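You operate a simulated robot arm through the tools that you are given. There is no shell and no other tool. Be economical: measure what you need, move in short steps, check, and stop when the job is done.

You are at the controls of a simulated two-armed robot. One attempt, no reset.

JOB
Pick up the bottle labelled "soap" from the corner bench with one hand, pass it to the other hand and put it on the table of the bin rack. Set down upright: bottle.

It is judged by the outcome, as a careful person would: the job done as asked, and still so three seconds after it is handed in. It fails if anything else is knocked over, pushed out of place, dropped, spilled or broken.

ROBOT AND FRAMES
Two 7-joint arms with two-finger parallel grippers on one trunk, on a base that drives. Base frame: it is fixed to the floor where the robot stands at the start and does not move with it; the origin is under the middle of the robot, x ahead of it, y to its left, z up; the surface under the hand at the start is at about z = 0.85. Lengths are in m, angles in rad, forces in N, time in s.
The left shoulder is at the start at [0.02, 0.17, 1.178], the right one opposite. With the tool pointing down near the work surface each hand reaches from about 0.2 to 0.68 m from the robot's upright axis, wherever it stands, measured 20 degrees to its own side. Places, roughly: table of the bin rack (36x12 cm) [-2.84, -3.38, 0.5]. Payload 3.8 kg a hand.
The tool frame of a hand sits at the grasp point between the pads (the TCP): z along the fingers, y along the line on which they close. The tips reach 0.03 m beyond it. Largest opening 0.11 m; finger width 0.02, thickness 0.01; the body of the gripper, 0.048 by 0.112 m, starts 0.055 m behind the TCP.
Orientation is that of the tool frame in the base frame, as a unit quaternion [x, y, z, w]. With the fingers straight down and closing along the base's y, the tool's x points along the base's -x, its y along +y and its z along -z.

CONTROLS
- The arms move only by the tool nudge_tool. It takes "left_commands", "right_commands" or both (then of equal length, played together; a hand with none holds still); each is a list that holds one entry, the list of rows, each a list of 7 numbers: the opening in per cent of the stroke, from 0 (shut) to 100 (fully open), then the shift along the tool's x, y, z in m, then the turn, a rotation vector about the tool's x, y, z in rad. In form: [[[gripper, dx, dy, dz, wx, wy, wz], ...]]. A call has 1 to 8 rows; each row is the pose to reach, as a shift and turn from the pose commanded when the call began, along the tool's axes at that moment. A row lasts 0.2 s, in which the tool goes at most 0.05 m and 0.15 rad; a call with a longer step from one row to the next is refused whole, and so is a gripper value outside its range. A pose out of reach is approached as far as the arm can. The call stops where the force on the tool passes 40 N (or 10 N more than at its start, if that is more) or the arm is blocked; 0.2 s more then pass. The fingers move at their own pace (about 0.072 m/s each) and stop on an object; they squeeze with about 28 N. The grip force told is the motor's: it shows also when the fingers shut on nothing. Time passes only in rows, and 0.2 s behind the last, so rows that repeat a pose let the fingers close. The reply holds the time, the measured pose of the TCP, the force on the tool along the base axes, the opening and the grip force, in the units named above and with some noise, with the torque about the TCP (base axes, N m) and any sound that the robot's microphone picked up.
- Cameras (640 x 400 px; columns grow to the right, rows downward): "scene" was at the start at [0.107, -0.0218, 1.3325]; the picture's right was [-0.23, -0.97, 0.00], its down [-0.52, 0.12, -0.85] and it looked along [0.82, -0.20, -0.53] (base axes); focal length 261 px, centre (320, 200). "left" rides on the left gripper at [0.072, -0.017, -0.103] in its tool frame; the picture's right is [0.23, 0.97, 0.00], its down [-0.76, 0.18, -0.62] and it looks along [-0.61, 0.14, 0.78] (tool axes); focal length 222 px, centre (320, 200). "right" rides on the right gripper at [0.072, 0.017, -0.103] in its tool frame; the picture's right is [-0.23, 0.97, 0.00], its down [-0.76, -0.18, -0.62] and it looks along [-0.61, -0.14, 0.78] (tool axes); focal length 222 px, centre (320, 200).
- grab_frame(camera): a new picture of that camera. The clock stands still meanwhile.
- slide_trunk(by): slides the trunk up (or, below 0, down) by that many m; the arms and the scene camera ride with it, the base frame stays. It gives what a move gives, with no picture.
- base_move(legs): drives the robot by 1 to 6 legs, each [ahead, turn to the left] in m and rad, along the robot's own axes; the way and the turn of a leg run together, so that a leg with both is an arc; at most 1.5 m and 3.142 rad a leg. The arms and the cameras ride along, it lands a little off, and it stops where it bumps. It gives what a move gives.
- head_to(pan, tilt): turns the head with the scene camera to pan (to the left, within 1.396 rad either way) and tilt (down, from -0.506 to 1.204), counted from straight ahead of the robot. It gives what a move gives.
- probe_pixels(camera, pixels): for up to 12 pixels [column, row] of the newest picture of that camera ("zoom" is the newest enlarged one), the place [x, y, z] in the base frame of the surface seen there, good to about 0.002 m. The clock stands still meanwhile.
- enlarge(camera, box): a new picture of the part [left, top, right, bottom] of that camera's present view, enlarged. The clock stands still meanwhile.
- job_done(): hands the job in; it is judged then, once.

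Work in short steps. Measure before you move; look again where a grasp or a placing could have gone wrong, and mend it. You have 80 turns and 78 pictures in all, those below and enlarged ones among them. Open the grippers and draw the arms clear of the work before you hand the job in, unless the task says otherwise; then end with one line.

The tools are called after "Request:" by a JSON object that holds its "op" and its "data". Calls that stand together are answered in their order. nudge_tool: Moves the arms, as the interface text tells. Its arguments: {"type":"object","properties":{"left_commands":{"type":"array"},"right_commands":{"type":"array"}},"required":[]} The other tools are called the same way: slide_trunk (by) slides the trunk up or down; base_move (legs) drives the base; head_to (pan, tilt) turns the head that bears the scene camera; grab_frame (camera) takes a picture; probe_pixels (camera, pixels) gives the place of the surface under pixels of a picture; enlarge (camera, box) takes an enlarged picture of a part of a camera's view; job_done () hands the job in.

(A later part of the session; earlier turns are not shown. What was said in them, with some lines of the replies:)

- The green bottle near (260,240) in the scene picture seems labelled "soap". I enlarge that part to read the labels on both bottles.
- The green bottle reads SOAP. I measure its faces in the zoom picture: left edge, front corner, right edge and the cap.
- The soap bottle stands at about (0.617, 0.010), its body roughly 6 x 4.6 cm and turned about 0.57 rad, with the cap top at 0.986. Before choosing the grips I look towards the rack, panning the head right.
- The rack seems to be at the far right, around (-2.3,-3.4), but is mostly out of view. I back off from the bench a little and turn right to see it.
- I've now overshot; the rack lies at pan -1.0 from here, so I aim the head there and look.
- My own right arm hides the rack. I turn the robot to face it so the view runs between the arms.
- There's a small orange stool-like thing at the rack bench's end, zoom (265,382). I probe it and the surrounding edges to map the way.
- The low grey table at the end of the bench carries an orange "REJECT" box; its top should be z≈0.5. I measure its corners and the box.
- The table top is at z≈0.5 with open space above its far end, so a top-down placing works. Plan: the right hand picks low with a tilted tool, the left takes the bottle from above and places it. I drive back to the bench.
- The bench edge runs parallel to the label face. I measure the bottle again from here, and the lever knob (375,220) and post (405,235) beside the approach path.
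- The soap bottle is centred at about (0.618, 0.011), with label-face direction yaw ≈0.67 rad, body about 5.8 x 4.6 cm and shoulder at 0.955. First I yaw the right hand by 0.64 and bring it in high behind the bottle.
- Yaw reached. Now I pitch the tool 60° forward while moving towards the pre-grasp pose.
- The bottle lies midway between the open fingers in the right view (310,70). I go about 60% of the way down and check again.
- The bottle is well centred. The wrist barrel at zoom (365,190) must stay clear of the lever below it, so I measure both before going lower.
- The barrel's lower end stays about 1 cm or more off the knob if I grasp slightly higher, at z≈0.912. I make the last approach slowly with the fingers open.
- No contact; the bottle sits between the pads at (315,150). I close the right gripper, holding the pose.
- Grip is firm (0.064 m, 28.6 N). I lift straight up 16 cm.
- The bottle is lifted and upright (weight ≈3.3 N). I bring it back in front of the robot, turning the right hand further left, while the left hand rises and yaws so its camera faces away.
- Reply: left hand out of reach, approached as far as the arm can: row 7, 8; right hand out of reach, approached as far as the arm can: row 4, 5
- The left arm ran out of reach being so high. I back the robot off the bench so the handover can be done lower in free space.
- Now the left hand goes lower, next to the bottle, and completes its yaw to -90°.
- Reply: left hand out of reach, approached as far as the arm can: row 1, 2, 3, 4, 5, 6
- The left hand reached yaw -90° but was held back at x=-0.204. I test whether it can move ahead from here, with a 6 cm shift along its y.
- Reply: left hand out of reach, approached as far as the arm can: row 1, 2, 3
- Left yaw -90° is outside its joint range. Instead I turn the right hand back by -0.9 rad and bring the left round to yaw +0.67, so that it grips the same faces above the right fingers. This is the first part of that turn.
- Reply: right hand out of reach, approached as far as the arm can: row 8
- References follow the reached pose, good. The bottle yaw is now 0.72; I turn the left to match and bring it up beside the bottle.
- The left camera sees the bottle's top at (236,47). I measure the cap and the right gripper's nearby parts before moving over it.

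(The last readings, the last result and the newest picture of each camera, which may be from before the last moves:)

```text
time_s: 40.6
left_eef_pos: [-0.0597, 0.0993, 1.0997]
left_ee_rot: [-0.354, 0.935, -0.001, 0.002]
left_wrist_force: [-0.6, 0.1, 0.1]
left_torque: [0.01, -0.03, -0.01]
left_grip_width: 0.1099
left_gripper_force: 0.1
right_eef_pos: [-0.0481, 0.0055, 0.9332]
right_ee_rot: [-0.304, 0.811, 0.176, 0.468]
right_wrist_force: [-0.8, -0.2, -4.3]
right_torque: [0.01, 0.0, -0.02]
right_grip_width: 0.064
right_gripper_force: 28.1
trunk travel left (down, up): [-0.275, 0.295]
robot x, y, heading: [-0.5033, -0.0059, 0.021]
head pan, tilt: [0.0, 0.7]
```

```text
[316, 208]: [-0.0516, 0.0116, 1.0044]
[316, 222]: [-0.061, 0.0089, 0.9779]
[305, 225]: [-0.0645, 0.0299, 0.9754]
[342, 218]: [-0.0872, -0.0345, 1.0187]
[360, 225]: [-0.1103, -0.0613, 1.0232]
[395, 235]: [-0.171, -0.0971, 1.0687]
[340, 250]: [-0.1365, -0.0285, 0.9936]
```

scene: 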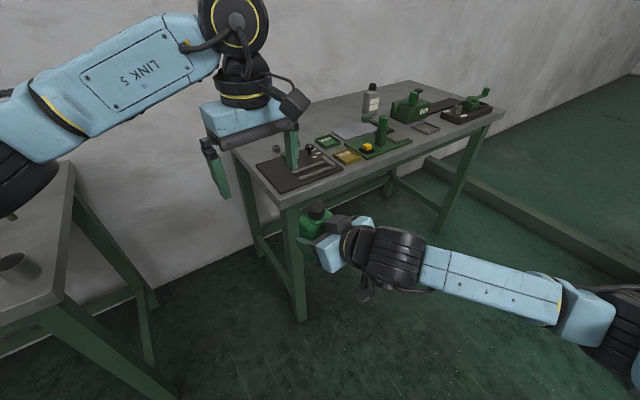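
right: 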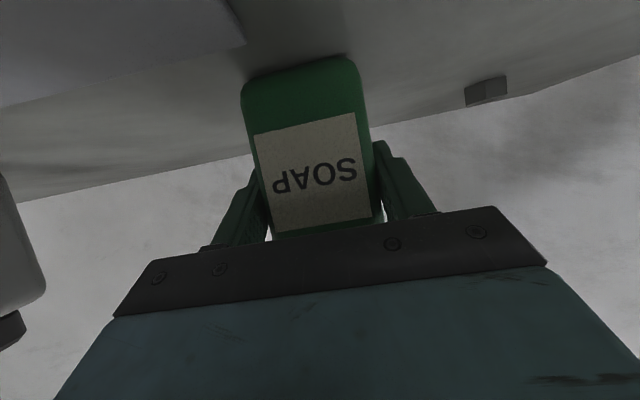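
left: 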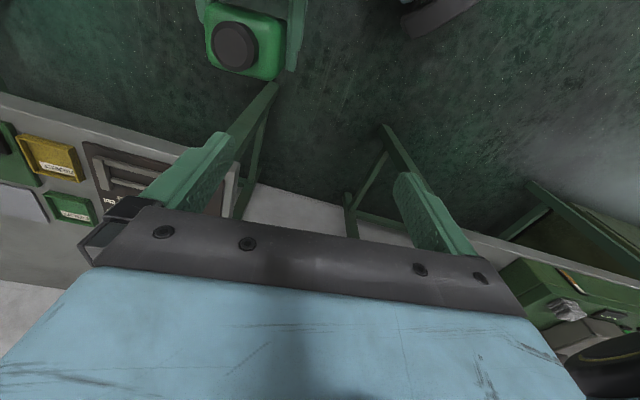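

Cap centre is (-0.0435, 0.0115), top at 1.006. The left hand goes over it with a slight 0.2 rad lean away from the right hand.

Request:
{"op": "nudge_tool", "data": {"left_commands": [[[100, 0.009, -0.019, 0.006, 0, 0.05, 0], [100, 0.018, -0.038, 0.012, 0, 0.1, 0], [100, 0.027, -0.057, 0.018, 0, 0.15, 0], [100, 0.0359, -0.0766, 0.0247, 0, 0.2, 0], [100, 0.0359, -0.0766, 0.0247, 0, 0.2, 0]]]}}

Request:
{"op": "grab_frame", "data": {"camera": "scene"}}

Request:
{"op": "grab_frame", "data": {"camera": "left"}}

```text
time_s: 41.8
left_eef_pos: [-0.0348, 0.0175, 1.0748]
left_ee_rot: [-0.349, 0.932, -0.035, -0.093]
left_wrist_force: [0.3, -0.4, 0.5]
left_torque: [0.03, 0.02, 0.0]
left_grip_width: 0.1102
left_gripper_force: 0.1
right_eef_pos: [-0.0479, 0.0063, 0.934]
right_ee_rot: [-0.305, 0.811, 0.176, 0.468]
right_wrist_force: [-0.1, 0.9, -2.0]
right_torque: [-0.05, 0.04, 0.01]
right_grip_width: 0.064
right_gripper_force: 28.2
trunk travel left (down, up): [-0.275, 0.295]
robot x, y, heading: [-0.5069, -0.0038, 0.021]
head pan, tilt: [0.0, 0.7]
```

```text
50 pictures are left
```

scene: 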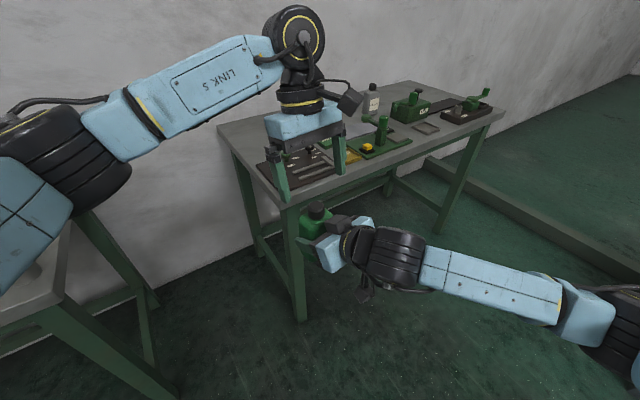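

```text
49 pictures are left
```

left: 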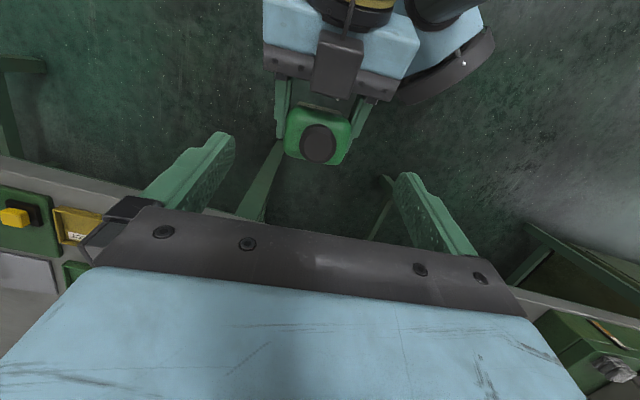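

Aligned: the bottle (318,140) is centred between the left fingers. I lower straight down 9 cm to just above the right fingers.

Request:
{"op": "nudge_tool", "data": {"left_commands": [[[100, -0.005, 0, 0.025, 0, 0, 0], [100, -0.01, 0, 0.05, 0, 0, 0], [100, -0.0145, 0, 0.072, 0, 0, 0], [100, -0.0185, 0, 0.091, 0, 0, 0], [100, -0.0185, 0, 0.091, 0, 0, 0]]]}}

Request:
{"op": "enlarge", "data": {"camera": "scene", "box": [250, 150, 430, 290]}}

Request:
{"op": "grab_frame", "data": {"camera": "left"}}

Request:
{"op": "grab_frame", "data": {"camera": "right"}}

```text
time_s: 43.0
left_eef_pos: [-0.0361, 0.0179, 0.9807]
left_ee_rot: [-0.349, 0.932, -0.035, -0.092]
left_wrist_force: [0.6, -0.2, 0.2]
left_torque: [0.01, 0.01, 0.04]
left_grip_width: 0.1099
left_gripper_force: 0.1
right_eef_pos: [-0.0488, 0.0066, 0.9338]
right_ee_rot: [-0.305, 0.811, 0.176, 0.468]
right_wrist_force: [0.6, 0.5, -2.2]
right_torque: [0.0, 0.0, 0.02]
right_grip_width: 0.0638
right_gripper_force: 28.2
trunk travel left (down, up): [-0.275, 0.295]
robot x, y, heading: [-0.5075, -0.007, 0.017]
head pan, tilt: [0.0, 0.7]
```

```text
2.86 times, centred on (340, 220) of scene
```

zoom: 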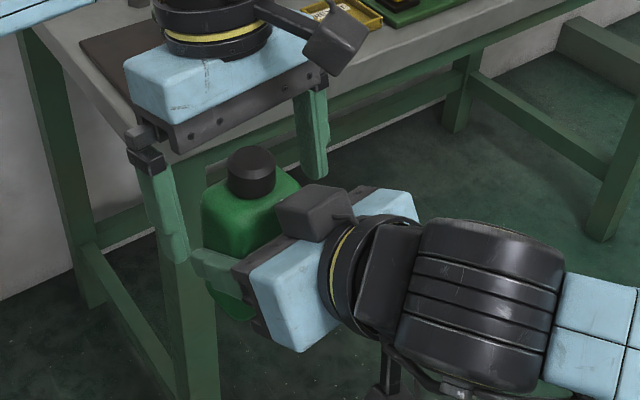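

```text
47 pictures are left
```

left: 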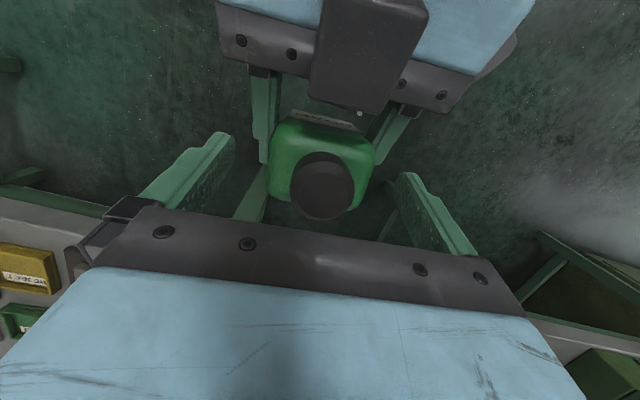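

```text
46 pictures are left
```

right: 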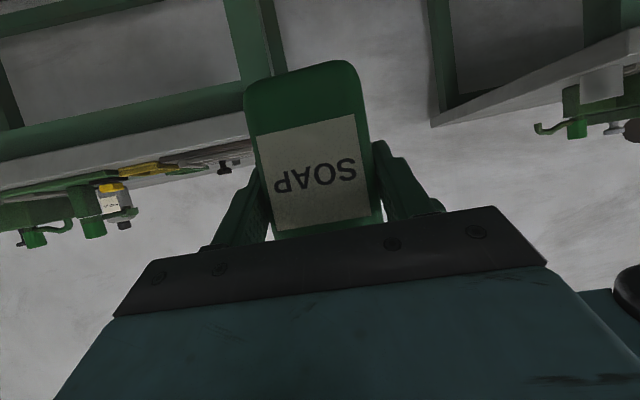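

Both hands stand clear of each other. I check the left finger tip height against the right finger's top edge in the zoom before closing.

Request:
{"op": "enlarge", "data": {"camera": "scene", "box": [280, 190, 360, 265]}}

Request:
{"op": "probe_pixels", "data": {"camera": "zoom", "pixels": [[138, 165], [148, 170], [150, 215], [170, 220], [190, 225], [200, 235], [190, 190], [250, 110], [160, 265]]}}

```text
5.33 times, centred on (320, 228) of scene
```

zoom: 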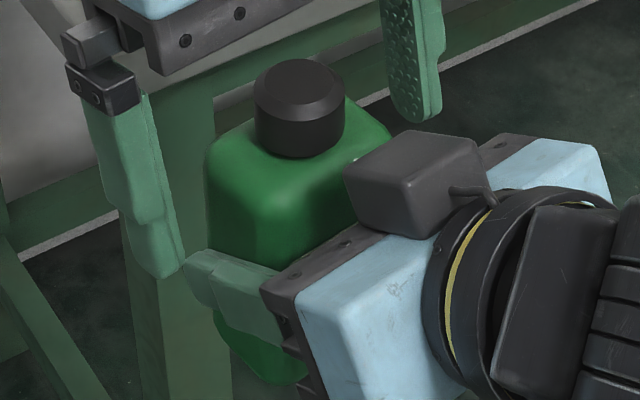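

```text
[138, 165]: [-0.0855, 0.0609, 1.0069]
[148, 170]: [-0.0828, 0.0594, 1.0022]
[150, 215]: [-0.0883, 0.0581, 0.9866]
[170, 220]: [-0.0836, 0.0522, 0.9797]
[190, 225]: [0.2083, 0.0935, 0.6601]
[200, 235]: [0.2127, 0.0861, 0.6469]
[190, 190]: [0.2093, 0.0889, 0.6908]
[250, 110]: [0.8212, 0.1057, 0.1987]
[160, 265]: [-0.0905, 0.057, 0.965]
```

The left tips (z≈0.952) clear the right finger's top edge by several mm. I shift 4 mm further from the right palm and close the left gripper.

Request:
{"op": "nudge_tool", "data": {"left_commands": [[[100, -0.004, 0, 0, 0, 0, 0], [0, -0.004, 0, 0, 0, 0, 0], [0, -0.004, 0, 0, 0, 0, 0], [0, -0.004, 0, 0, 0, 0, 0], [0, -0.004, 0, 0, 0, 0, 0], [0, -0.004, 0, 0, 0, 0, 0]]]}}

Request:
{"op": "enlarge", "data": {"camera": "scene", "box": [270, 180, 380, 270]}}

Request:
{"op": "grab_frame", "data": {"camera": "left"}}

```text
time_s: 44.4
left_eef_pos: [-0.0342, 0.0203, 0.9822]
left_ee_rot: [-0.35, 0.931, -0.036, -0.093]
left_wrist_force: [8.3, -7.9, 0.1]
left_torque: [-0.05, -0.02, 0.16]
left_grip_width: 0.0641
left_gripper_force: 28.2
right_eef_pos: [-0.049, 0.0079, 0.935]
right_ee_rot: [-0.306, 0.81, 0.178, 0.469]
right_wrist_force: [-7.8, 8.0, -1.3]
right_torque: [-0.32, -0.35, 0.04]
right_grip_width: 0.0641
right_gripper_force: 28.4
trunk travel left (down, up): [-0.275, 0.295]
robot x, y, heading: [-0.5062, -0.0053, 0.019]
head pan, tilt: [0.0, 0.7]
```

```text
4.44 times, centred on (325, 225) of scene
```

zoom: 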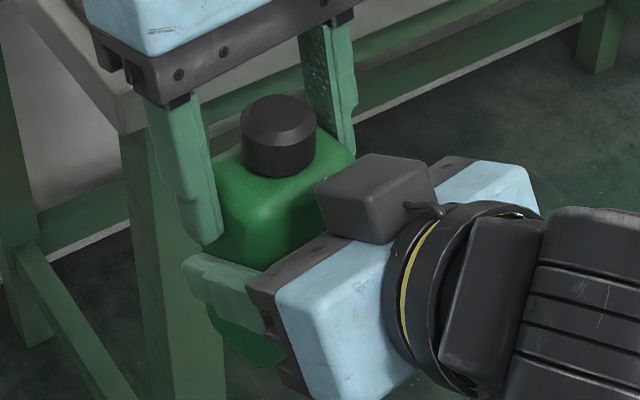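

```text
43 pictures are left
```

left: 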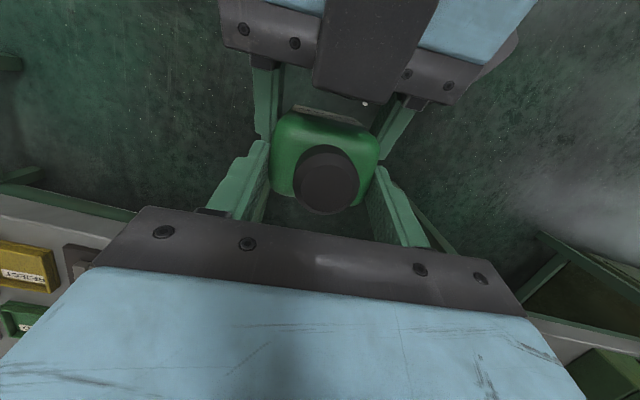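

The left has the bottle (0.0641 m, 28 N). I open the right gripper and then draw it back horizontally.

Request:
{"op": "nudge_tool", "data": {"right_commands": [[[100, 0, 0, 0, 0, 0, 0], [100, 0, 0, 0, 0, 0, 0], [100, 0, 0, 0, 0, 0, 0], [100, 0, 0, 0, 0, 0, 0], [100, 0.015, 0, -0.026, 0, 0, 0], [100, 0.035, 0, -0.0606, 0, 0, 0], [100, 0.055, 0, -0.095, 0, 0, 0], [100, 0.07, 0, -0.121, 0, 0, 0]]]}}

Request:
{"op": "grab_frame", "data": {"camera": "scene"}}

Request:
{"op": "grab_frame", "data": {"camera": "left"}}

```text
time_s: 46.2
left_eef_pos: [-0.0341, 0.0212, 0.9821]
left_ee_rot: [-0.35, 0.931, -0.036, -0.093]
left_wrist_force: [0.0, -0.1, 0.0]
left_torque: [0.03, -0.03, 0.01]
left_grip_width: 0.0639
left_gripper_force: 27.7
right_eef_pos: [-0.1524, -0.0835, 0.9333]
right_ee_rot: [-0.304, 0.81, 0.176, 0.469]
right_wrist_force: [0.3, -0.7, 0.8]
right_torque: [-0.03, 0.02, 0.03]
right_grip_width: 0.11
right_gripper_force: 0.0
trunk travel left (down, up): [-0.275, 0.295]
robot x, y, heading: [-0.5111, -0.0026, 0.022]
head pan, tilt: [0.0, 0.7]
```

```text
42 pictures are left
```

scene: 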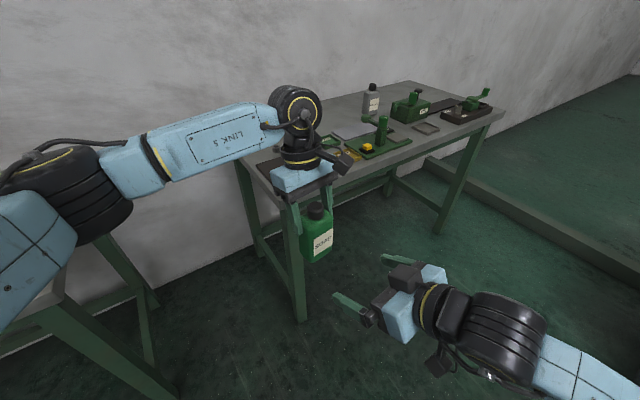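

```text
41 pictures are left
```

left: 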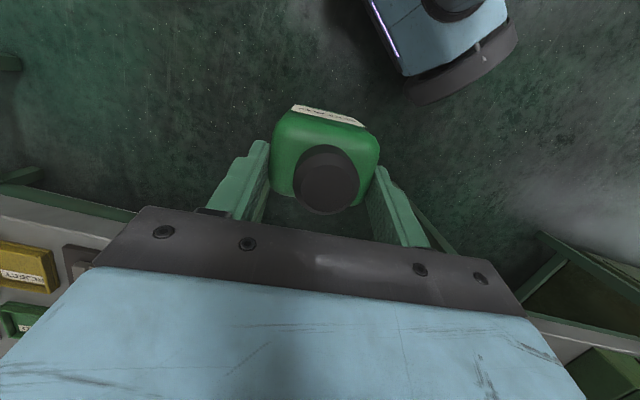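

The left hand alone holds the bottle upright. I fold the right hand aside and up, then raise the trunk for the drive.

Request:
{"op": "nudge_tool", "data": {"right_commands": [[[100, -0.016, -0.0225, -0.032, 0.121, 0, 0.07], [100, -0.032, -0.045, -0.064, 0.242, 0, 0.14], [100, -0.048, -0.0675, -0.097, 0.364, 0, 0.21], [100, -0.064, -0.09, -0.129, 0.485, 0, 0.28], [100, -0.08, -0.1125, -0.161, 0.606, 0, 0.35], [100, -0.08, -0.1125, -0.161, 0.606, 0, 0.35]]]}}

Request:
{"op": "slide_trunk", "data": {"by": 0.15}}

Request:
{"op": "grab_frame", "data": {"camera": "scene"}}

```text
time_s: 47.6
left_eef_pos: [-0.0342, 0.0212, 0.9831]
left_ee_rot: [-0.35, 0.932, -0.036, -0.093]
left_wrist_force: [0.0, -0.3, -0.7]
left_torque: [0.05, -0.02, 0.0]
left_grip_width: 0.0639
left_gripper_force: 28.2
right_eef_pos: [-0.068, -0.2346, 1.0875]
right_ee_rot: [-0.008, 0.866, 0.005, 0.5]
right_wrist_force: [-0.4, 0.2, 0.4]
right_torque: [0.02, 0.02, 0.04]
right_grip_width: 0.1098
right_gripper_force: 0.0
right hand out of reach, approached as far as the arm can: row 1, 2, 3, 4, 5, 6
trunk travel left (down, up): [-0.275, 0.295]
robot x, y, heading: [-0.5053, -0.0098, 0.02]
head pan, tilt: [0.0, 0.7]
```

```text
time_s: 49.3
left_eef_pos: [-0.0339, 0.0209, 1.1327]
left_ee_rot: [-0.35, 0.931, -0.036, -0.093]
left_wrist_force: [1.0, -0.4, -2.9]
left_torque: [0.01, -0.03, -0.01]
left_grip_width: 0.064
left_gripper_force: 28.1
right_eef_pos: [-0.0676, -0.2351, 1.2368]
right_ee_rot: [-0.008, 0.866, 0.005, 0.5]
right_wrist_force: [-0.6, -0.5, 0.1]
right_torque: [-0.01, -0.05, -0.01]
right_grip_width: 0.1098
right_gripper_force: 0.1
trunk travel left (down, up): [-0.425, 0.145]
robot x, y, heading: [-0.5088, -0.0034, 0.019]
head pan, tilt: [0.0, 0.7]
```

```text
40 pictures are left
```

scene: 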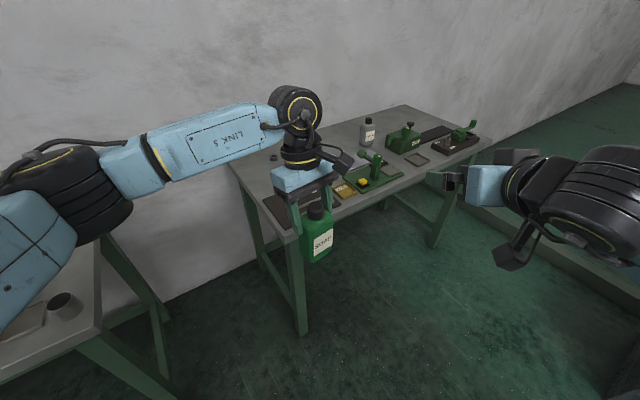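

The bottle's weight now shows (-2.9 N). I turn towards the gap between the drawers and the green table, drive about 1 m, then turn along the aisle.

Request:
{"op": "base_move", "data": {"legs": [[0, -2.03], [1.05, 0], [0, -0.47]]}}

Request:
{"op": "head_to", "data": {"pan": 0.0, "tilt": 0.35}}

Request:
{"op": "grab_frame", "data": {"camera": "scene"}}

Request:
{"op": "probe_pixels", "data": {"camera": "scene", "pixels": [[200, 200], [240, 220], [280, 220], [320, 250], [400, 220], [440, 250], [320, 180], [260, 180], [150, 300], [250, 300], [480, 300], [350, 150]]}}

```text
time_s: 60.9
left_eef_pos: [-1.2919, -1.2787, 1.1321]
left_ee_rot: [0.765, 0.636, 0.076, -0.064]
left_wrist_force: [-0.2, 0.5, -2.9]
left_torque: [-0.04, 0.01, 0.03]
left_grip_width: 0.064
left_gripper_force: 27.9
right_eef_pos: [-1.4226, -1.0569, 1.2372]
right_ee_rot: [0.816, 0.292, -0.47, 0.168]
right_wrist_force: [0.0, -0.8, 0.0]
right_torque: [0.0, 0.02, -0.01]
right_grip_width: 0.1101
right_gripper_force: 0.0
trunk travel left (down, up): [-0.425, 0.145]
robot x, y, heading: [-0.9335, -0.9665, -2.449]
head pan, tilt: [0.0, 0.7]
```

```text
time_s: 61.8
left_eef_pos: [-1.291, -1.2781, 1.1316]
left_ee_rot: [0.765, 0.636, 0.076, -0.064]
left_wrist_force: [-0.1, -0.8, -3.0]
left_torque: [-0.06, -0.02, -0.01]
left_grip_width: 0.0637
left_gripper_force: 27.8
right_eef_pos: [-1.4234, -1.0576, 1.2379]
right_ee_rot: [0.816, 0.291, -0.471, 0.168]
right_wrist_force: [0.6, 0.3, 0.8]
right_torque: [0.03, -0.01, 0.01]
right_grip_width: 0.11
right_gripper_force: 0.1
trunk travel left (down, up): [-0.425, 0.145]
robot x, y, heading: [-0.9372, -0.9636, -2.449]
head pan, tilt: [0.0, 0.351]
```

```text
39 pictures are left
```

scene: 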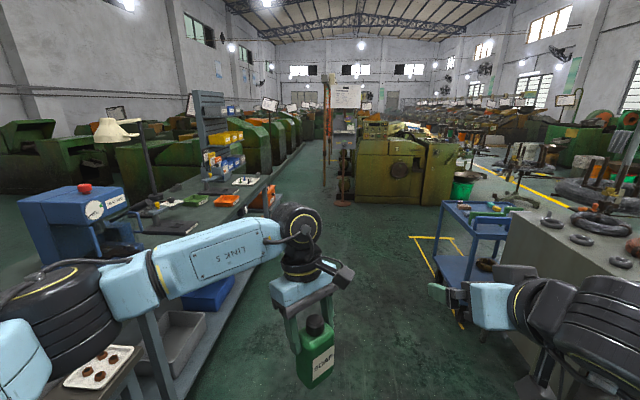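

```text
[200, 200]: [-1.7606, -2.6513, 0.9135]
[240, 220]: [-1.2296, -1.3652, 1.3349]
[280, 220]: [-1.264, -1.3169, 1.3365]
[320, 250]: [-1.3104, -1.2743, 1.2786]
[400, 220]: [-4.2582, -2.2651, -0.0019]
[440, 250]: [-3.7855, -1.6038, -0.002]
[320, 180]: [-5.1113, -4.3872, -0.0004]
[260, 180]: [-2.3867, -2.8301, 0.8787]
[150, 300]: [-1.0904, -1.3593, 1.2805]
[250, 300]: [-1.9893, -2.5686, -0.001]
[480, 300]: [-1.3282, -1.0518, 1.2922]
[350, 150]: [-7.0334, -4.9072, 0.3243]
```

The way is clear. I drive down the aisle about 2.5 m, keeping well off the bench.

Request:
{"op": "base_move", "data": {"legs": [[0, -0.04], [1.25, 0], [1.25, 0], [0, 0.7]]}}

Request:
{"op": "head_to", "data": {"pan": 0.6, "tilt": 0.6}}

Request:
{"op": "grab_frame", "data": {"camera": "scene"}}

```text
time_s: 76.1
left_eef_pos: [-2.9778, -2.9346, 1.1322]
left_ee_rot: [0.51, 0.854, 0.05, -0.085]
left_wrist_force: [-0.9, 0.8, -3.2]
left_torque: [-0.02, -0.03, -0.03]
left_grip_width: 0.0639
left_gripper_force: 27.7
right_eef_pos: [-3.2184, -2.8452, 1.239]
right_ee_rot: [0.673, 0.545, -0.389, 0.315]
right_wrist_force: [-0.7, -0.4, -0.4]
right_torque: [0.01, 0.01, 0.01]
right_grip_width: 0.1101
right_gripper_force: 0.1
trunk travel left (down, up): [-0.425, 0.145]
robot x, y, heading: [-2.8956, -2.4703, -1.779]
head pan, tilt: [0.0, 0.351]
```

```text
time_s: 77.1
left_eef_pos: [-2.9777, -2.9348, 1.1321]
left_ee_rot: [0.511, 0.854, 0.051, -0.085]
left_wrist_force: [-0.3, 0.5, -2.5]
left_torque: [-0.04, 0.02, -0.01]
left_grip_width: 0.0636
left_gripper_force: 27.9
right_eef_pos: [-3.2196, -2.8465, 1.2367]
right_ee_rot: [0.672, 0.547, -0.388, 0.316]
right_wrist_force: [0.1, -0.8, -0.1]
right_torque: [0.01, 0.02, -0.01]
right_grip_width: 0.1101
right_gripper_force: 0.0
trunk travel left (down, up): [-0.425, 0.145]
robot x, y, heading: [-2.8975, -2.467, -1.776]
head pan, tilt: [0.6, 0.6]
```

```text
38 pictures are left
```

scene: 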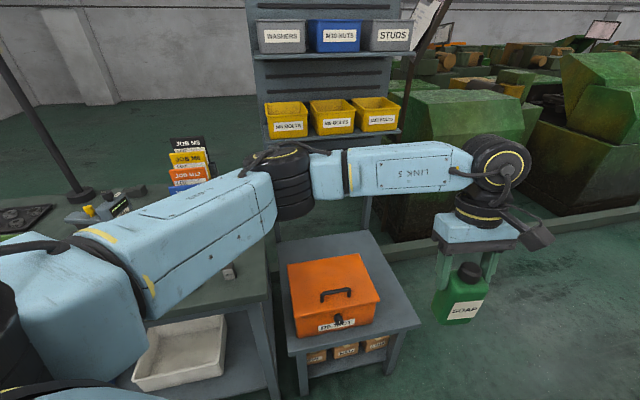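

The low table shows clearly, with the orange box on it; the free strip seems to be behind and to the right of it. I measure its edges and the box.

Request:
{"op": "enlarge", "data": {"camera": "scene", "box": [260, 210, 440, 350]}}

Request:
{"op": "probe_pixels", "data": {"camera": "scene", "pixels": [[290, 352], [418, 322], [370, 234], [295, 260], [297, 334], [372, 325], [379, 300], [355, 256], [290, 270], [390, 290], [370, 250], [325, 240]]}}

```text
2.86 times, centred on (350, 280) of scene
```

zoom: 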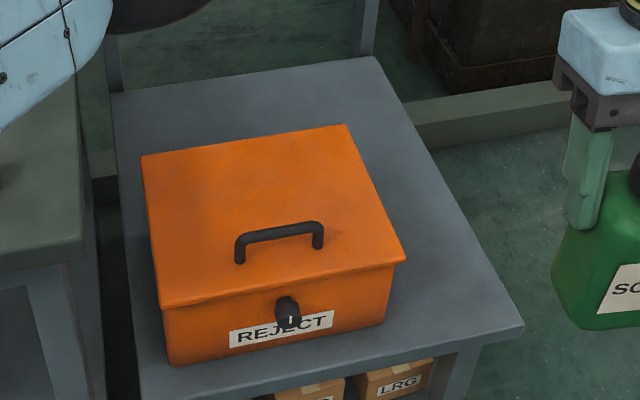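

```text
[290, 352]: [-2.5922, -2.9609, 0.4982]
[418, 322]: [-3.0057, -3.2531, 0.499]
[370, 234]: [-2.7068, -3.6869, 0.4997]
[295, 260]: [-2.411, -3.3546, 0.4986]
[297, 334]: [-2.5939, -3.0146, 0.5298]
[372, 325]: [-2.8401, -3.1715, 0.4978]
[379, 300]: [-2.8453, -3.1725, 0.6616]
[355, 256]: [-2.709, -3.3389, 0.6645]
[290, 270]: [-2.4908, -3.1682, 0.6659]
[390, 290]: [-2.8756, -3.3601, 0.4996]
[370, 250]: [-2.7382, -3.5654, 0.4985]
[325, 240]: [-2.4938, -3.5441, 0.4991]
```

The free strip lies between the box's far side and the table's far edge; I'll aim for (-2.85,-3.34), z=0.5. I go around to the far front corner and turn to face back, so neither arm hangs over the bench.

Request:
{"op": "base_move", "data": {"legs": [[0, -0.288], [0.98, 0], [0, 1.894]]}}

Request:
{"op": "head_to", "data": {"pan": 0.0, "tilt": 0.8}}

Request:
{"op": "grab_frame", "data": {"camera": "scene"}}

```text
time_s: 87.6
left_eef_pos: [-2.8899, -3.4181, 1.1321]
left_ee_rot: [-0.239, 0.966, -0.025, -0.096]
left_wrist_force: [-0.1, -0.2, -2.3]
left_torque: [0.06, -0.02, -0.01]
left_grip_width: 0.0638
left_gripper_force: 28.2
right_eef_pos: [-2.9804, -3.6589, 1.2373]
right_ee_rot: [0.091, 0.861, -0.052, 0.498]
right_wrist_force: [0.0, -0.7, 0.2]
right_torque: [-0.02, 0.03, 0.02]
right_grip_width: 0.1098
right_gripper_force: 0.1
trunk travel left (down, up): [-0.425, 0.145]
robot x, y, heading: [-3.3552, -3.3324, -0.208]
head pan, tilt: [0.6, 0.6]
```

```text
time_s: 88.6
left_eef_pos: [-2.889, -3.4182, 1.1324]
left_ee_rot: [-0.241, 0.965, -0.025, -0.097]
left_wrist_force: [0.0, -0.1, -2.7]
left_torque: [0.03, -0.01, 0.0]
left_grip_width: 0.0639
left_gripper_force: 27.9
right_eef_pos: [-2.9791, -3.6597, 1.2368]
right_ee_rot: [0.091, 0.861, -0.052, 0.498]
right_wrist_force: [0.1, -0.1, -1.1]
right_torque: [0.04, 0.04, -0.02]
right_grip_width: 0.1098
right_gripper_force: 0.0
trunk travel left (down, up): [-0.425, 0.145]
robot x, y, heading: [-3.3532, -3.3352, -0.208]
head pan, tilt: [0.0, 0.799]
```

```text
36 pictures are left
```

scene: 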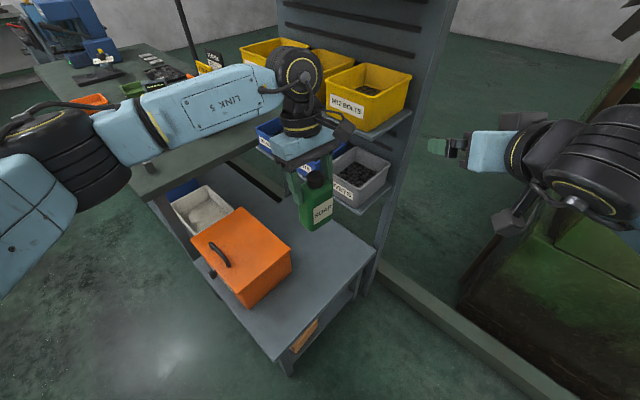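

The rack's bins are close behind the table. I measure their nearest edges and the machine on the right before lowering anything.

Request:
{"op": "probe_pixels", "data": {"camera": "scene", "pixels": [[335, 125], [400, 120], [340, 190], [352, 212], [395, 190], [268, 138], [600, 260], [520, 250], [560, 150], [620, 100], [460, 300], [420, 40]]}}

Request:
{"op": "probe_pixels", "data": {"camera": "scene", "pixels": [[318, 180], [300, 222], [330, 222], [313, 230], [276, 358], [370, 255], [288, 255], [245, 305], [297, 300], [325, 260], [60, 140], [30, 110]]}}

```text
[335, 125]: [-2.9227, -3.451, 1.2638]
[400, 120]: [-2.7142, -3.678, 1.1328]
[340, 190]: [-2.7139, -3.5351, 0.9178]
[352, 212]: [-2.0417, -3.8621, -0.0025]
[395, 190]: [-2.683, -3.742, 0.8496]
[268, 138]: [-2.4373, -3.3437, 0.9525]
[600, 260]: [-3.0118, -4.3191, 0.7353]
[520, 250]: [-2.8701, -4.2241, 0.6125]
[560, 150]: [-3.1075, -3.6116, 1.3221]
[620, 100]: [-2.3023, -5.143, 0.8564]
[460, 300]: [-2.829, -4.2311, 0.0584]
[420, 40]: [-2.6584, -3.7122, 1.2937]
```

```text
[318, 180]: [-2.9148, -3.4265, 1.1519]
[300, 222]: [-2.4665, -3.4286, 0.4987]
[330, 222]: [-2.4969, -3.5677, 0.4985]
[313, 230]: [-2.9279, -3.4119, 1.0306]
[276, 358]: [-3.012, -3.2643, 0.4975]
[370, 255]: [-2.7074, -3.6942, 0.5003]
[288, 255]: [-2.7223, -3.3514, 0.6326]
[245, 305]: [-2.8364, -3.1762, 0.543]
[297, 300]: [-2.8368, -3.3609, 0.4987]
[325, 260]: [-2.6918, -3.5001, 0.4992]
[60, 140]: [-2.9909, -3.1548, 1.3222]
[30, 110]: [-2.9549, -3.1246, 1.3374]
```

The bins stand more than 20 cm from my target and the box's clearance is fine. I shift the left hand over the target (-2.85,-3.34) while still high.

Request:
{"op": "nudge_tool", "data": {"left_commands": [[[0, -0.021, 0.013, -0.004, 0, 0, 0], [0, -0.042, 0.026, -0.008, 0, 0, 0], [0, -0.063, 0.039, -0.013, 0, 0, 0], [0, -0.083, 0.0523, -0.0168, 0, 0, 0], [0, -0.083, 0.0523, -0.0168, 0, 0, 0]]]}}

Request:
{"op": "slide_trunk", "data": {"by": -0.25}}

Request:
{"op": "grab_frame", "data": {"camera": "scene"}}

Request:
{"op": "grab_frame", "data": {"camera": "left"}}

```text
time_s: 89.8
left_eef_pos: [-2.8393, -3.3342, 1.1328]
left_ee_rot: [-0.24, 0.966, -0.025, -0.096]
left_wrist_force: [-0.4, 0.4, -2.8]
left_torque: [0.01, -0.02, -0.05]
left_grip_width: 0.0638
left_gripper_force: 28.0
right_eef_pos: [-2.9806, -3.6591, 1.2379]
right_ee_rot: [0.092, 0.861, -0.053, 0.497]
right_wrist_force: [0.3, 0.4, -0.3]
right_torque: [0.0, -0.01, 0.05]
right_grip_width: 0.1101
right_gripper_force: 0.0
trunk travel left (down, up): [-0.425, 0.145]
robot x, y, heading: [-3.354, -3.3347, -0.208]
head pan, tilt: [0.0, 0.799]
```

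```text
time_s: 92.4
left_eef_pos: [-2.8401, -3.3324, 0.8836]
left_ee_rot: [-0.24, 0.966, -0.024, -0.096]
left_wrist_force: [0.4, -0.1, -3.7]
left_torque: [0.0, 0.0, 0.01]
left_grip_width: 0.0637
left_gripper_force: 28.5
right_eef_pos: [-2.9808, -3.659, 0.9878]
right_ee_rot: [0.091, 0.861, -0.053, 0.497]
right_wrist_force: [-0.1, 0.6, 1.0]
right_torque: [-0.01, -0.04, -0.01]
right_grip_width: 0.1103
right_gripper_force: 0.0
trunk travel left (down, up): [-0.175, 0.395]
robot x, y, heading: [-3.3527, -3.333, -0.215]
head pan, tilt: [0.0, 0.799]
```

```text
35 pictures are left
```

scene: 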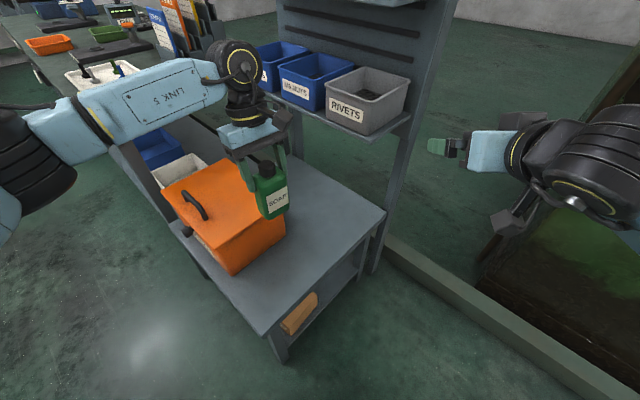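

```text
34 pictures are left
```

left: 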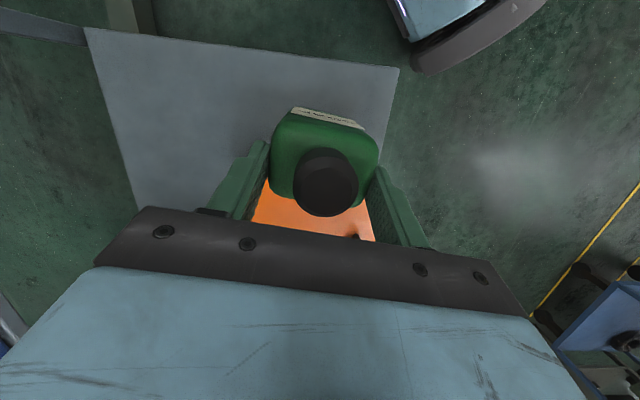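

Over the target with clearance to the box. I lower the trunk a further 16.5 cm and check the bottle's bottom height and uprightness.

Request:
{"op": "slide_trunk", "data": {"by": -0.165}}

Request:
{"op": "enlarge", "data": {"camera": "scene", "box": [160, 110, 380, 260]}}

Request:
{"op": "grab_frame", "data": {"camera": "left"}}

```text
time_s: 94.3
left_eef_pos: [-2.8405, -3.3332, 0.7187]
left_ee_rot: [-0.239, 0.966, -0.024, -0.096]
left_wrist_force: [-0.2, -0.2, -2.4]
left_torque: [0.04, -0.04, -0.01]
left_grip_width: 0.0639
left_gripper_force: 27.4
right_eef_pos: [-2.9807, -3.6597, 0.823]
right_ee_rot: [0.092, 0.861, -0.053, 0.497]
right_wrist_force: [0.3, -0.2, 1.1]
right_torque: [0.01, 0.0, -0.01]
right_grip_width: 0.1097
right_gripper_force: 0.1
trunk travel left (down, up): [-0.01, 0.56]
robot x, y, heading: [-3.3551, -3.3357, -0.211]
head pan, tilt: [0.0, 0.799]
```

```text
2.67 times, centred on (270, 185) of scene
```

zoom: 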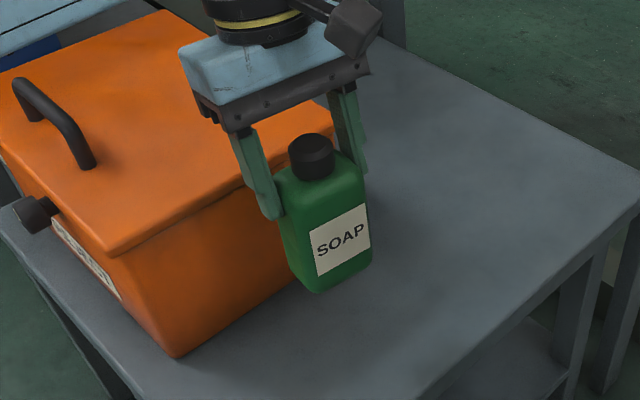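

```text
32 pictures are left
```

left: 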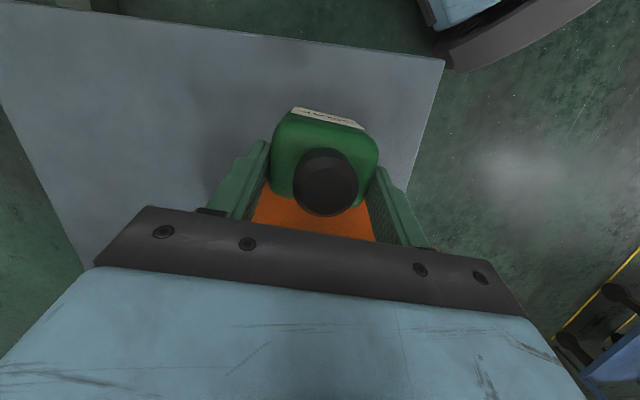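

I probe the label face at several heights for tilt, and the bottle's lower edge and box side for clearance.

Request:
{"op": "probe_pixels", "data": {"camera": "zoom", "pixels": [[335, 190], [340, 240], [344, 275], [310, 205], [316, 280], [318, 290], [362, 190], [368, 255], [285, 210], [290, 250], [240, 280], [312, 140]]}}

```text
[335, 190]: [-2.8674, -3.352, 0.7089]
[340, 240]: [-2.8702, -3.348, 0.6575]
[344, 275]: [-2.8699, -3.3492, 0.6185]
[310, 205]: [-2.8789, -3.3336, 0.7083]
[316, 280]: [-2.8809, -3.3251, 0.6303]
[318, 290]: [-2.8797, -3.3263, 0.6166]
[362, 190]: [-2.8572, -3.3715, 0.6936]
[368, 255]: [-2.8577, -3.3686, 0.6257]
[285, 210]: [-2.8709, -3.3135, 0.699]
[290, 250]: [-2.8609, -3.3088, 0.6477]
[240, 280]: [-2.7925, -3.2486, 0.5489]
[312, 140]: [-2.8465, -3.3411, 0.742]
```

The label face is vertical within a degree. The bottom should be about 10.7 cm above the table, so I descend 9.5 cm first.

Request:
{"op": "nudge_tool", "data": {"left_commands": [[[0, -0.005, 0, 0.0245, 0, 0, 0], [0, -0.01, 0, 0.049, 0, 0, 0], [0, -0.0149, 0, 0.0735, 0, 0, 0], [0, -0.0189, 0, 0.0931, 0, 0, 0], [0, -0.0189, 0, 0.0931, 0, 0, 0]]]}}

Request:
{"op": "enlarge", "data": {"camera": "scene", "box": [160, 130, 380, 280]}}

```text
time_s: 95.5
left_eef_pos: [-2.84, -3.3345, 0.6233]
left_ee_rot: [-0.24, 0.966, -0.025, -0.096]
left_wrist_force: [-0.1, 0.2, -2.0]
left_torque: [0.0, 0.0, 0.04]
left_grip_width: 0.064
left_gripper_force: 28.5
right_eef_pos: [-2.9798, -3.659, 0.8219]
right_ee_rot: [0.092, 0.862, -0.053, 0.497]
right_wrist_force: [0.0, -0.2, 0.0]
right_torque: [-0.01, -0.02, 0.01]
right_grip_width: 0.1101
right_gripper_force: 0.1
trunk travel left (down, up): [-0.01, 0.56]
robot x, y, heading: [-3.3566, -3.3311, -0.211]
head pan, tilt: [0.0, 0.799]
```

```text
2.67 times, centred on (270, 205) of scene
```

zoom: 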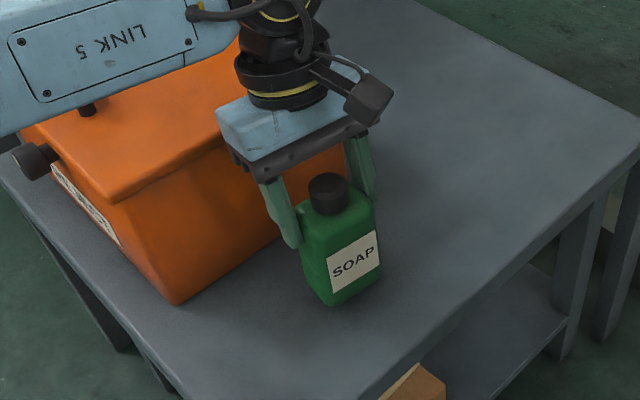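

About 1.1 cm remains. I lower it in small steps and watch the vertical force.

Request:
{"op": "nudge_tool", "data": {"left_commands": [[[0, -0.001, 0, 0.005, 0, 0, 0], [0, -0.0018, 0, 0.0088, 0, 0, 0], [0, -0.002, 0, 0.0098, 0, 0, 0], [0, -0.0022, 0, 0.0108, 0, 0, 0], [0, -0.0022, 0, 0.0108, 0, 0, 0]]]}}

```text
time_s: 96.7
left_eef_pos: [-2.8396, -3.3332, 0.6118]
left_ee_rot: [-0.24, 0.966, -0.025, -0.096]
left_wrist_force: [0.4, 0.2, -2.2]
left_torque: [0.04, -0.03, -0.01]
left_grip_width: 0.064
left_gripper_force: 27.9
right_eef_pos: [-2.981, -3.6589, 0.8232]
right_ee_rot: [0.091, 0.861, -0.053, 0.498]
right_wrist_force: [0.3, 0.3, 0.2]
right_torque: [-0.02, 0.0, -0.03]
right_grip_width: 0.1098
right_gripper_force: 0.1
trunk travel left (down, up): [-0.01, 0.56]
robot x, y, heading: [-3.3573, -3.3339, -0.209]
head pan, tilt: [0.0, 0.799]
```

No contact yet (-2.2 N). I continue in 1 mm steps.

Request:
{"op": "nudge_tool", "data": {"left_commands": [[[0, -0.0002, 0, 0.001, 0, 0, 0], [0, -0.0004, 0, 0.002, 0, 0, 0], [0, -0.0004, 0, 0.002, 0, 0, 0]]]}}

Request:
{"op": "enlarge", "data": {"camera": "scene", "box": [220, 170, 320, 260]}}

Request:
{"op": "probe_pixels", "data": {"camera": "zoom", "pixels": [[240, 290], [235, 300], [300, 270], [225, 280]]}}

```text
time_s: 97.5
left_eef_pos: [-2.8389, -3.334, 0.6118]
left_ee_rot: [-0.241, 0.966, -0.026, -0.096]
left_wrist_force: [-1.3, 4.3, 13.4]
left_torque: [0.43, 0.69, -0.09]
left_grip_width: 0.0638
left_gripper_force: 27.9
right_eef_pos: [-2.9801, -3.6578, 0.8229]
right_ee_rot: [0.091, 0.861, -0.053, 0.498]
right_wrist_force: [-0.1, 0.1, 0.1]
right_torque: [0.02, 0.0, 0.02]
right_grip_width: 0.1099
right_gripper_force: 0.1
trunk travel left (down, up): [-0.01, 0.56]
robot x, y, heading: [-3.3533, -3.3337, -0.21]
head pan, tilt: [0.0, 0.799]
```

```text
4.44 times, centred on (270, 215) of scene
```

zoom: 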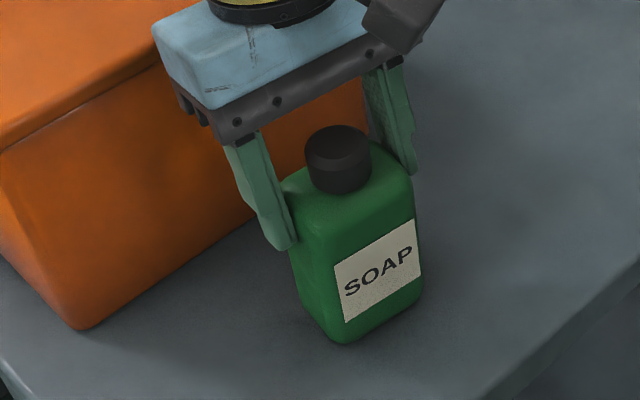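

```text
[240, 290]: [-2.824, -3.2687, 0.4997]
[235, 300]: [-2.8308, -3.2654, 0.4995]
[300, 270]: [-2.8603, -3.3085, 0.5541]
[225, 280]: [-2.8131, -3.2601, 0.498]
```

Contact (13 N upward): the bottle stands on the table. I ease up 1 mm, open the left gripper, and wait.

Request:
{"op": "nudge_tool", "data": {"left_commands": [[[0, 0.0002, 0, -0.001, 0, 0, 0], [64, 0.0002, 0, -0.001, 0, 0, 0], [72, 0.0002, 0, -0.001, 0, 0, 0], [82, 0.0002, 0, -0.001, 0, 0, 0], [82, 0.0002, 0, -0.001, 0, 0, 0], [82, 0.0002, 0, -0.001, 0, 0, 0]]]}}

Request:
{"op": "enlarge", "data": {"camera": "scene", "box": [220, 170, 320, 260]}}

Request:
{"op": "grab_frame", "data": {"camera": "left"}}

```text
time_s: 98.9
left_eef_pos: [-2.8377, -3.3329, 0.6116]
left_ee_rot: [-0.24, 0.966, -0.025, -0.096]
left_wrist_force: [-0.1, 0.0, -0.4]
left_torque: [-0.02, 0.0, 0.0]
left_grip_width: 0.0902
left_gripper_force: 0.1
right_eef_pos: [-2.9801, -3.659, 0.8226]
right_ee_rot: [0.091, 0.861, -0.053, 0.497]
right_wrist_force: [0.0, 0.7, -0.1]
right_torque: [0.03, 0.02, 0.01]
right_grip_width: 0.1099
right_gripper_force: 0.1
trunk travel left (down, up): [-0.01, 0.56]
robot x, y, heading: [-3.3541, -3.3352, -0.209]
head pan, tilt: [0.0, 0.799]
```

```text
4.44 times, centred on (270, 215) of scene
```

zoom: 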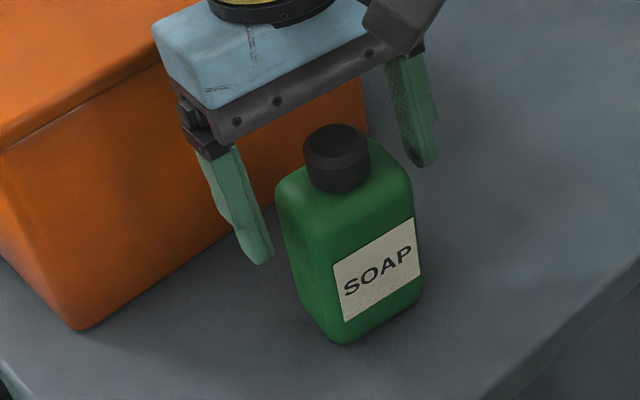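

```text
28 pictures are left
```

left: 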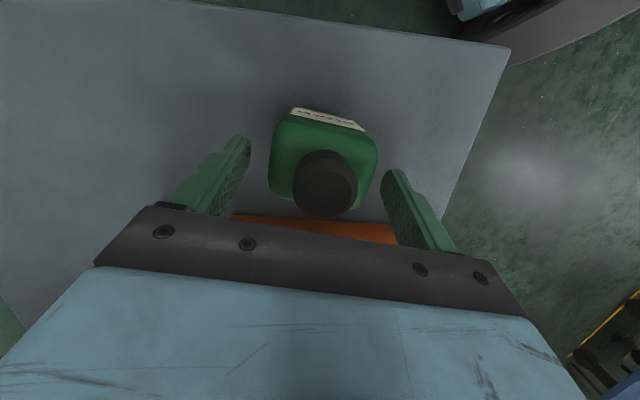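

The bottle stands free and upright, with the fingers clear on both sides. I withdraw the left hand along its own axis, upwards.

Request:
{"op": "nudge_tool", "data": {"left_commands": [[[82, 0, 0, -0.02, 0, 0, 0], [82, 0, 0, -0.05, 0, 0, 0], [82, 0, 0, -0.085, 0, 0, 0], [90, 0, 0, -0.125, 0, 0, 0], [100, 0, 0, -0.15, 0, 0, 0], [100, 0, 0, -0.15, 0, 0, 0]]]}}

Request:
{"op": "slide_trunk", "data": {"by": 0.3}}

Request:
{"op": "grab_frame", "data": {"camera": "scene"}}

```text
time_s: 100.3
left_eef_pos: [-2.8129, -3.321, 0.7578]
left_ee_rot: [-0.24, 0.966, -0.025, -0.097]
left_wrist_force: [-0.9, -0.3, -0.3]
left_torque: [0.02, -0.03, 0.0]
left_grip_width: 0.1098
left_gripper_force: 0.1
right_eef_pos: [-2.9807, -3.6591, 0.8233]
right_ee_rot: [0.091, 0.861, -0.053, 0.497]
right_wrist_force: [-0.7, 0.0, 1.0]
right_torque: [-0.02, 0.03, -0.01]
right_grip_width: 0.11
right_gripper_force: 0.0
trunk travel left (down, up): [-0.01, 0.56]
robot x, y, heading: [-3.356, -3.3371, -0.211]
head pan, tilt: [0.0, 0.799]
```

```text
time_s: 103.3
left_eef_pos: [-2.813, -3.3212, 1.0583]
left_ee_rot: [-0.239, 0.966, -0.025, -0.097]
left_wrist_force: [0.4, -0.3, 0.5]
left_torque: [0.0, -0.01, 0.01]
left_grip_width: 0.11
left_gripper_force: 0.1
right_eef_pos: [-2.9806, -3.6606, 1.1219]
right_ee_rot: [0.091, 0.861, -0.052, 0.497]
right_wrist_force: [-0.1, 0.9, 0.3]
right_torque: [-0.05, 0.0, 0.0]
right_grip_width: 0.1102
right_gripper_force: 0.0
trunk travel left (down, up): [-0.31, 0.26]
robot x, y, heading: [-3.3564, -3.3327, -0.214]
head pan, tilt: [0.0, 0.799]
```

```text
27 pictures are left
```

scene: 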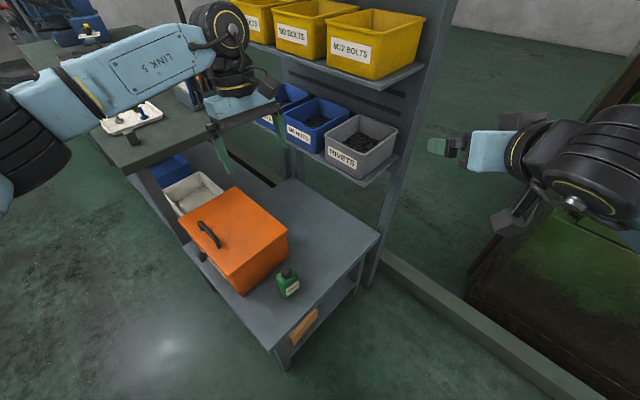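

The bottle stands upright at (288,280) beside the undisturbed box, and both hands are clear and open. One last check of its position.

Request:
{"op": "enlarge", "data": {"camera": "scene", "box": [180, 180, 400, 370]}}

Request:
{"op": "probe_pixels", "data": {"camera": "scene", "pixels": [[287, 271], [292, 288], [286, 297], [279, 284]]}}

```text
2.11 times, centred on (290, 275) of scene
```

zoom: 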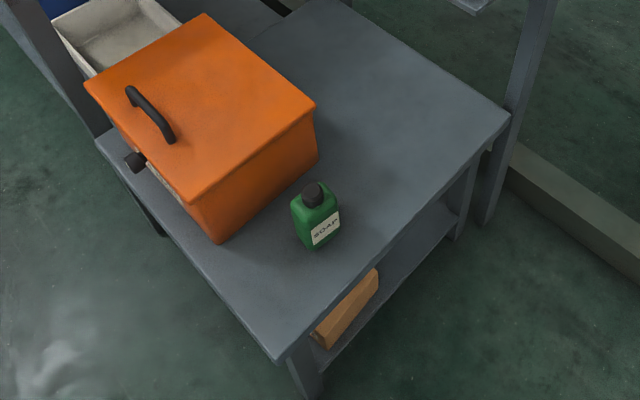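

```text
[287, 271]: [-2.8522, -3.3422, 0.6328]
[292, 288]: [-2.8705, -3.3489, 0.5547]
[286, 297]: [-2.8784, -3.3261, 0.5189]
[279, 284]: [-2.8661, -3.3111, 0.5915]
```

The soap bottle stands upright at (-2.852,-3.342) with its cap top at 0.633, inside the free strip. I hand the job in.

Request:
{"op": "job_done", "data": {}}

```text
The job is handed in.
```

The soap bottle was picked up with the right hand, passed to the left, and is now standing upright on the bin rack's table with nothing else disturbed that I could see.
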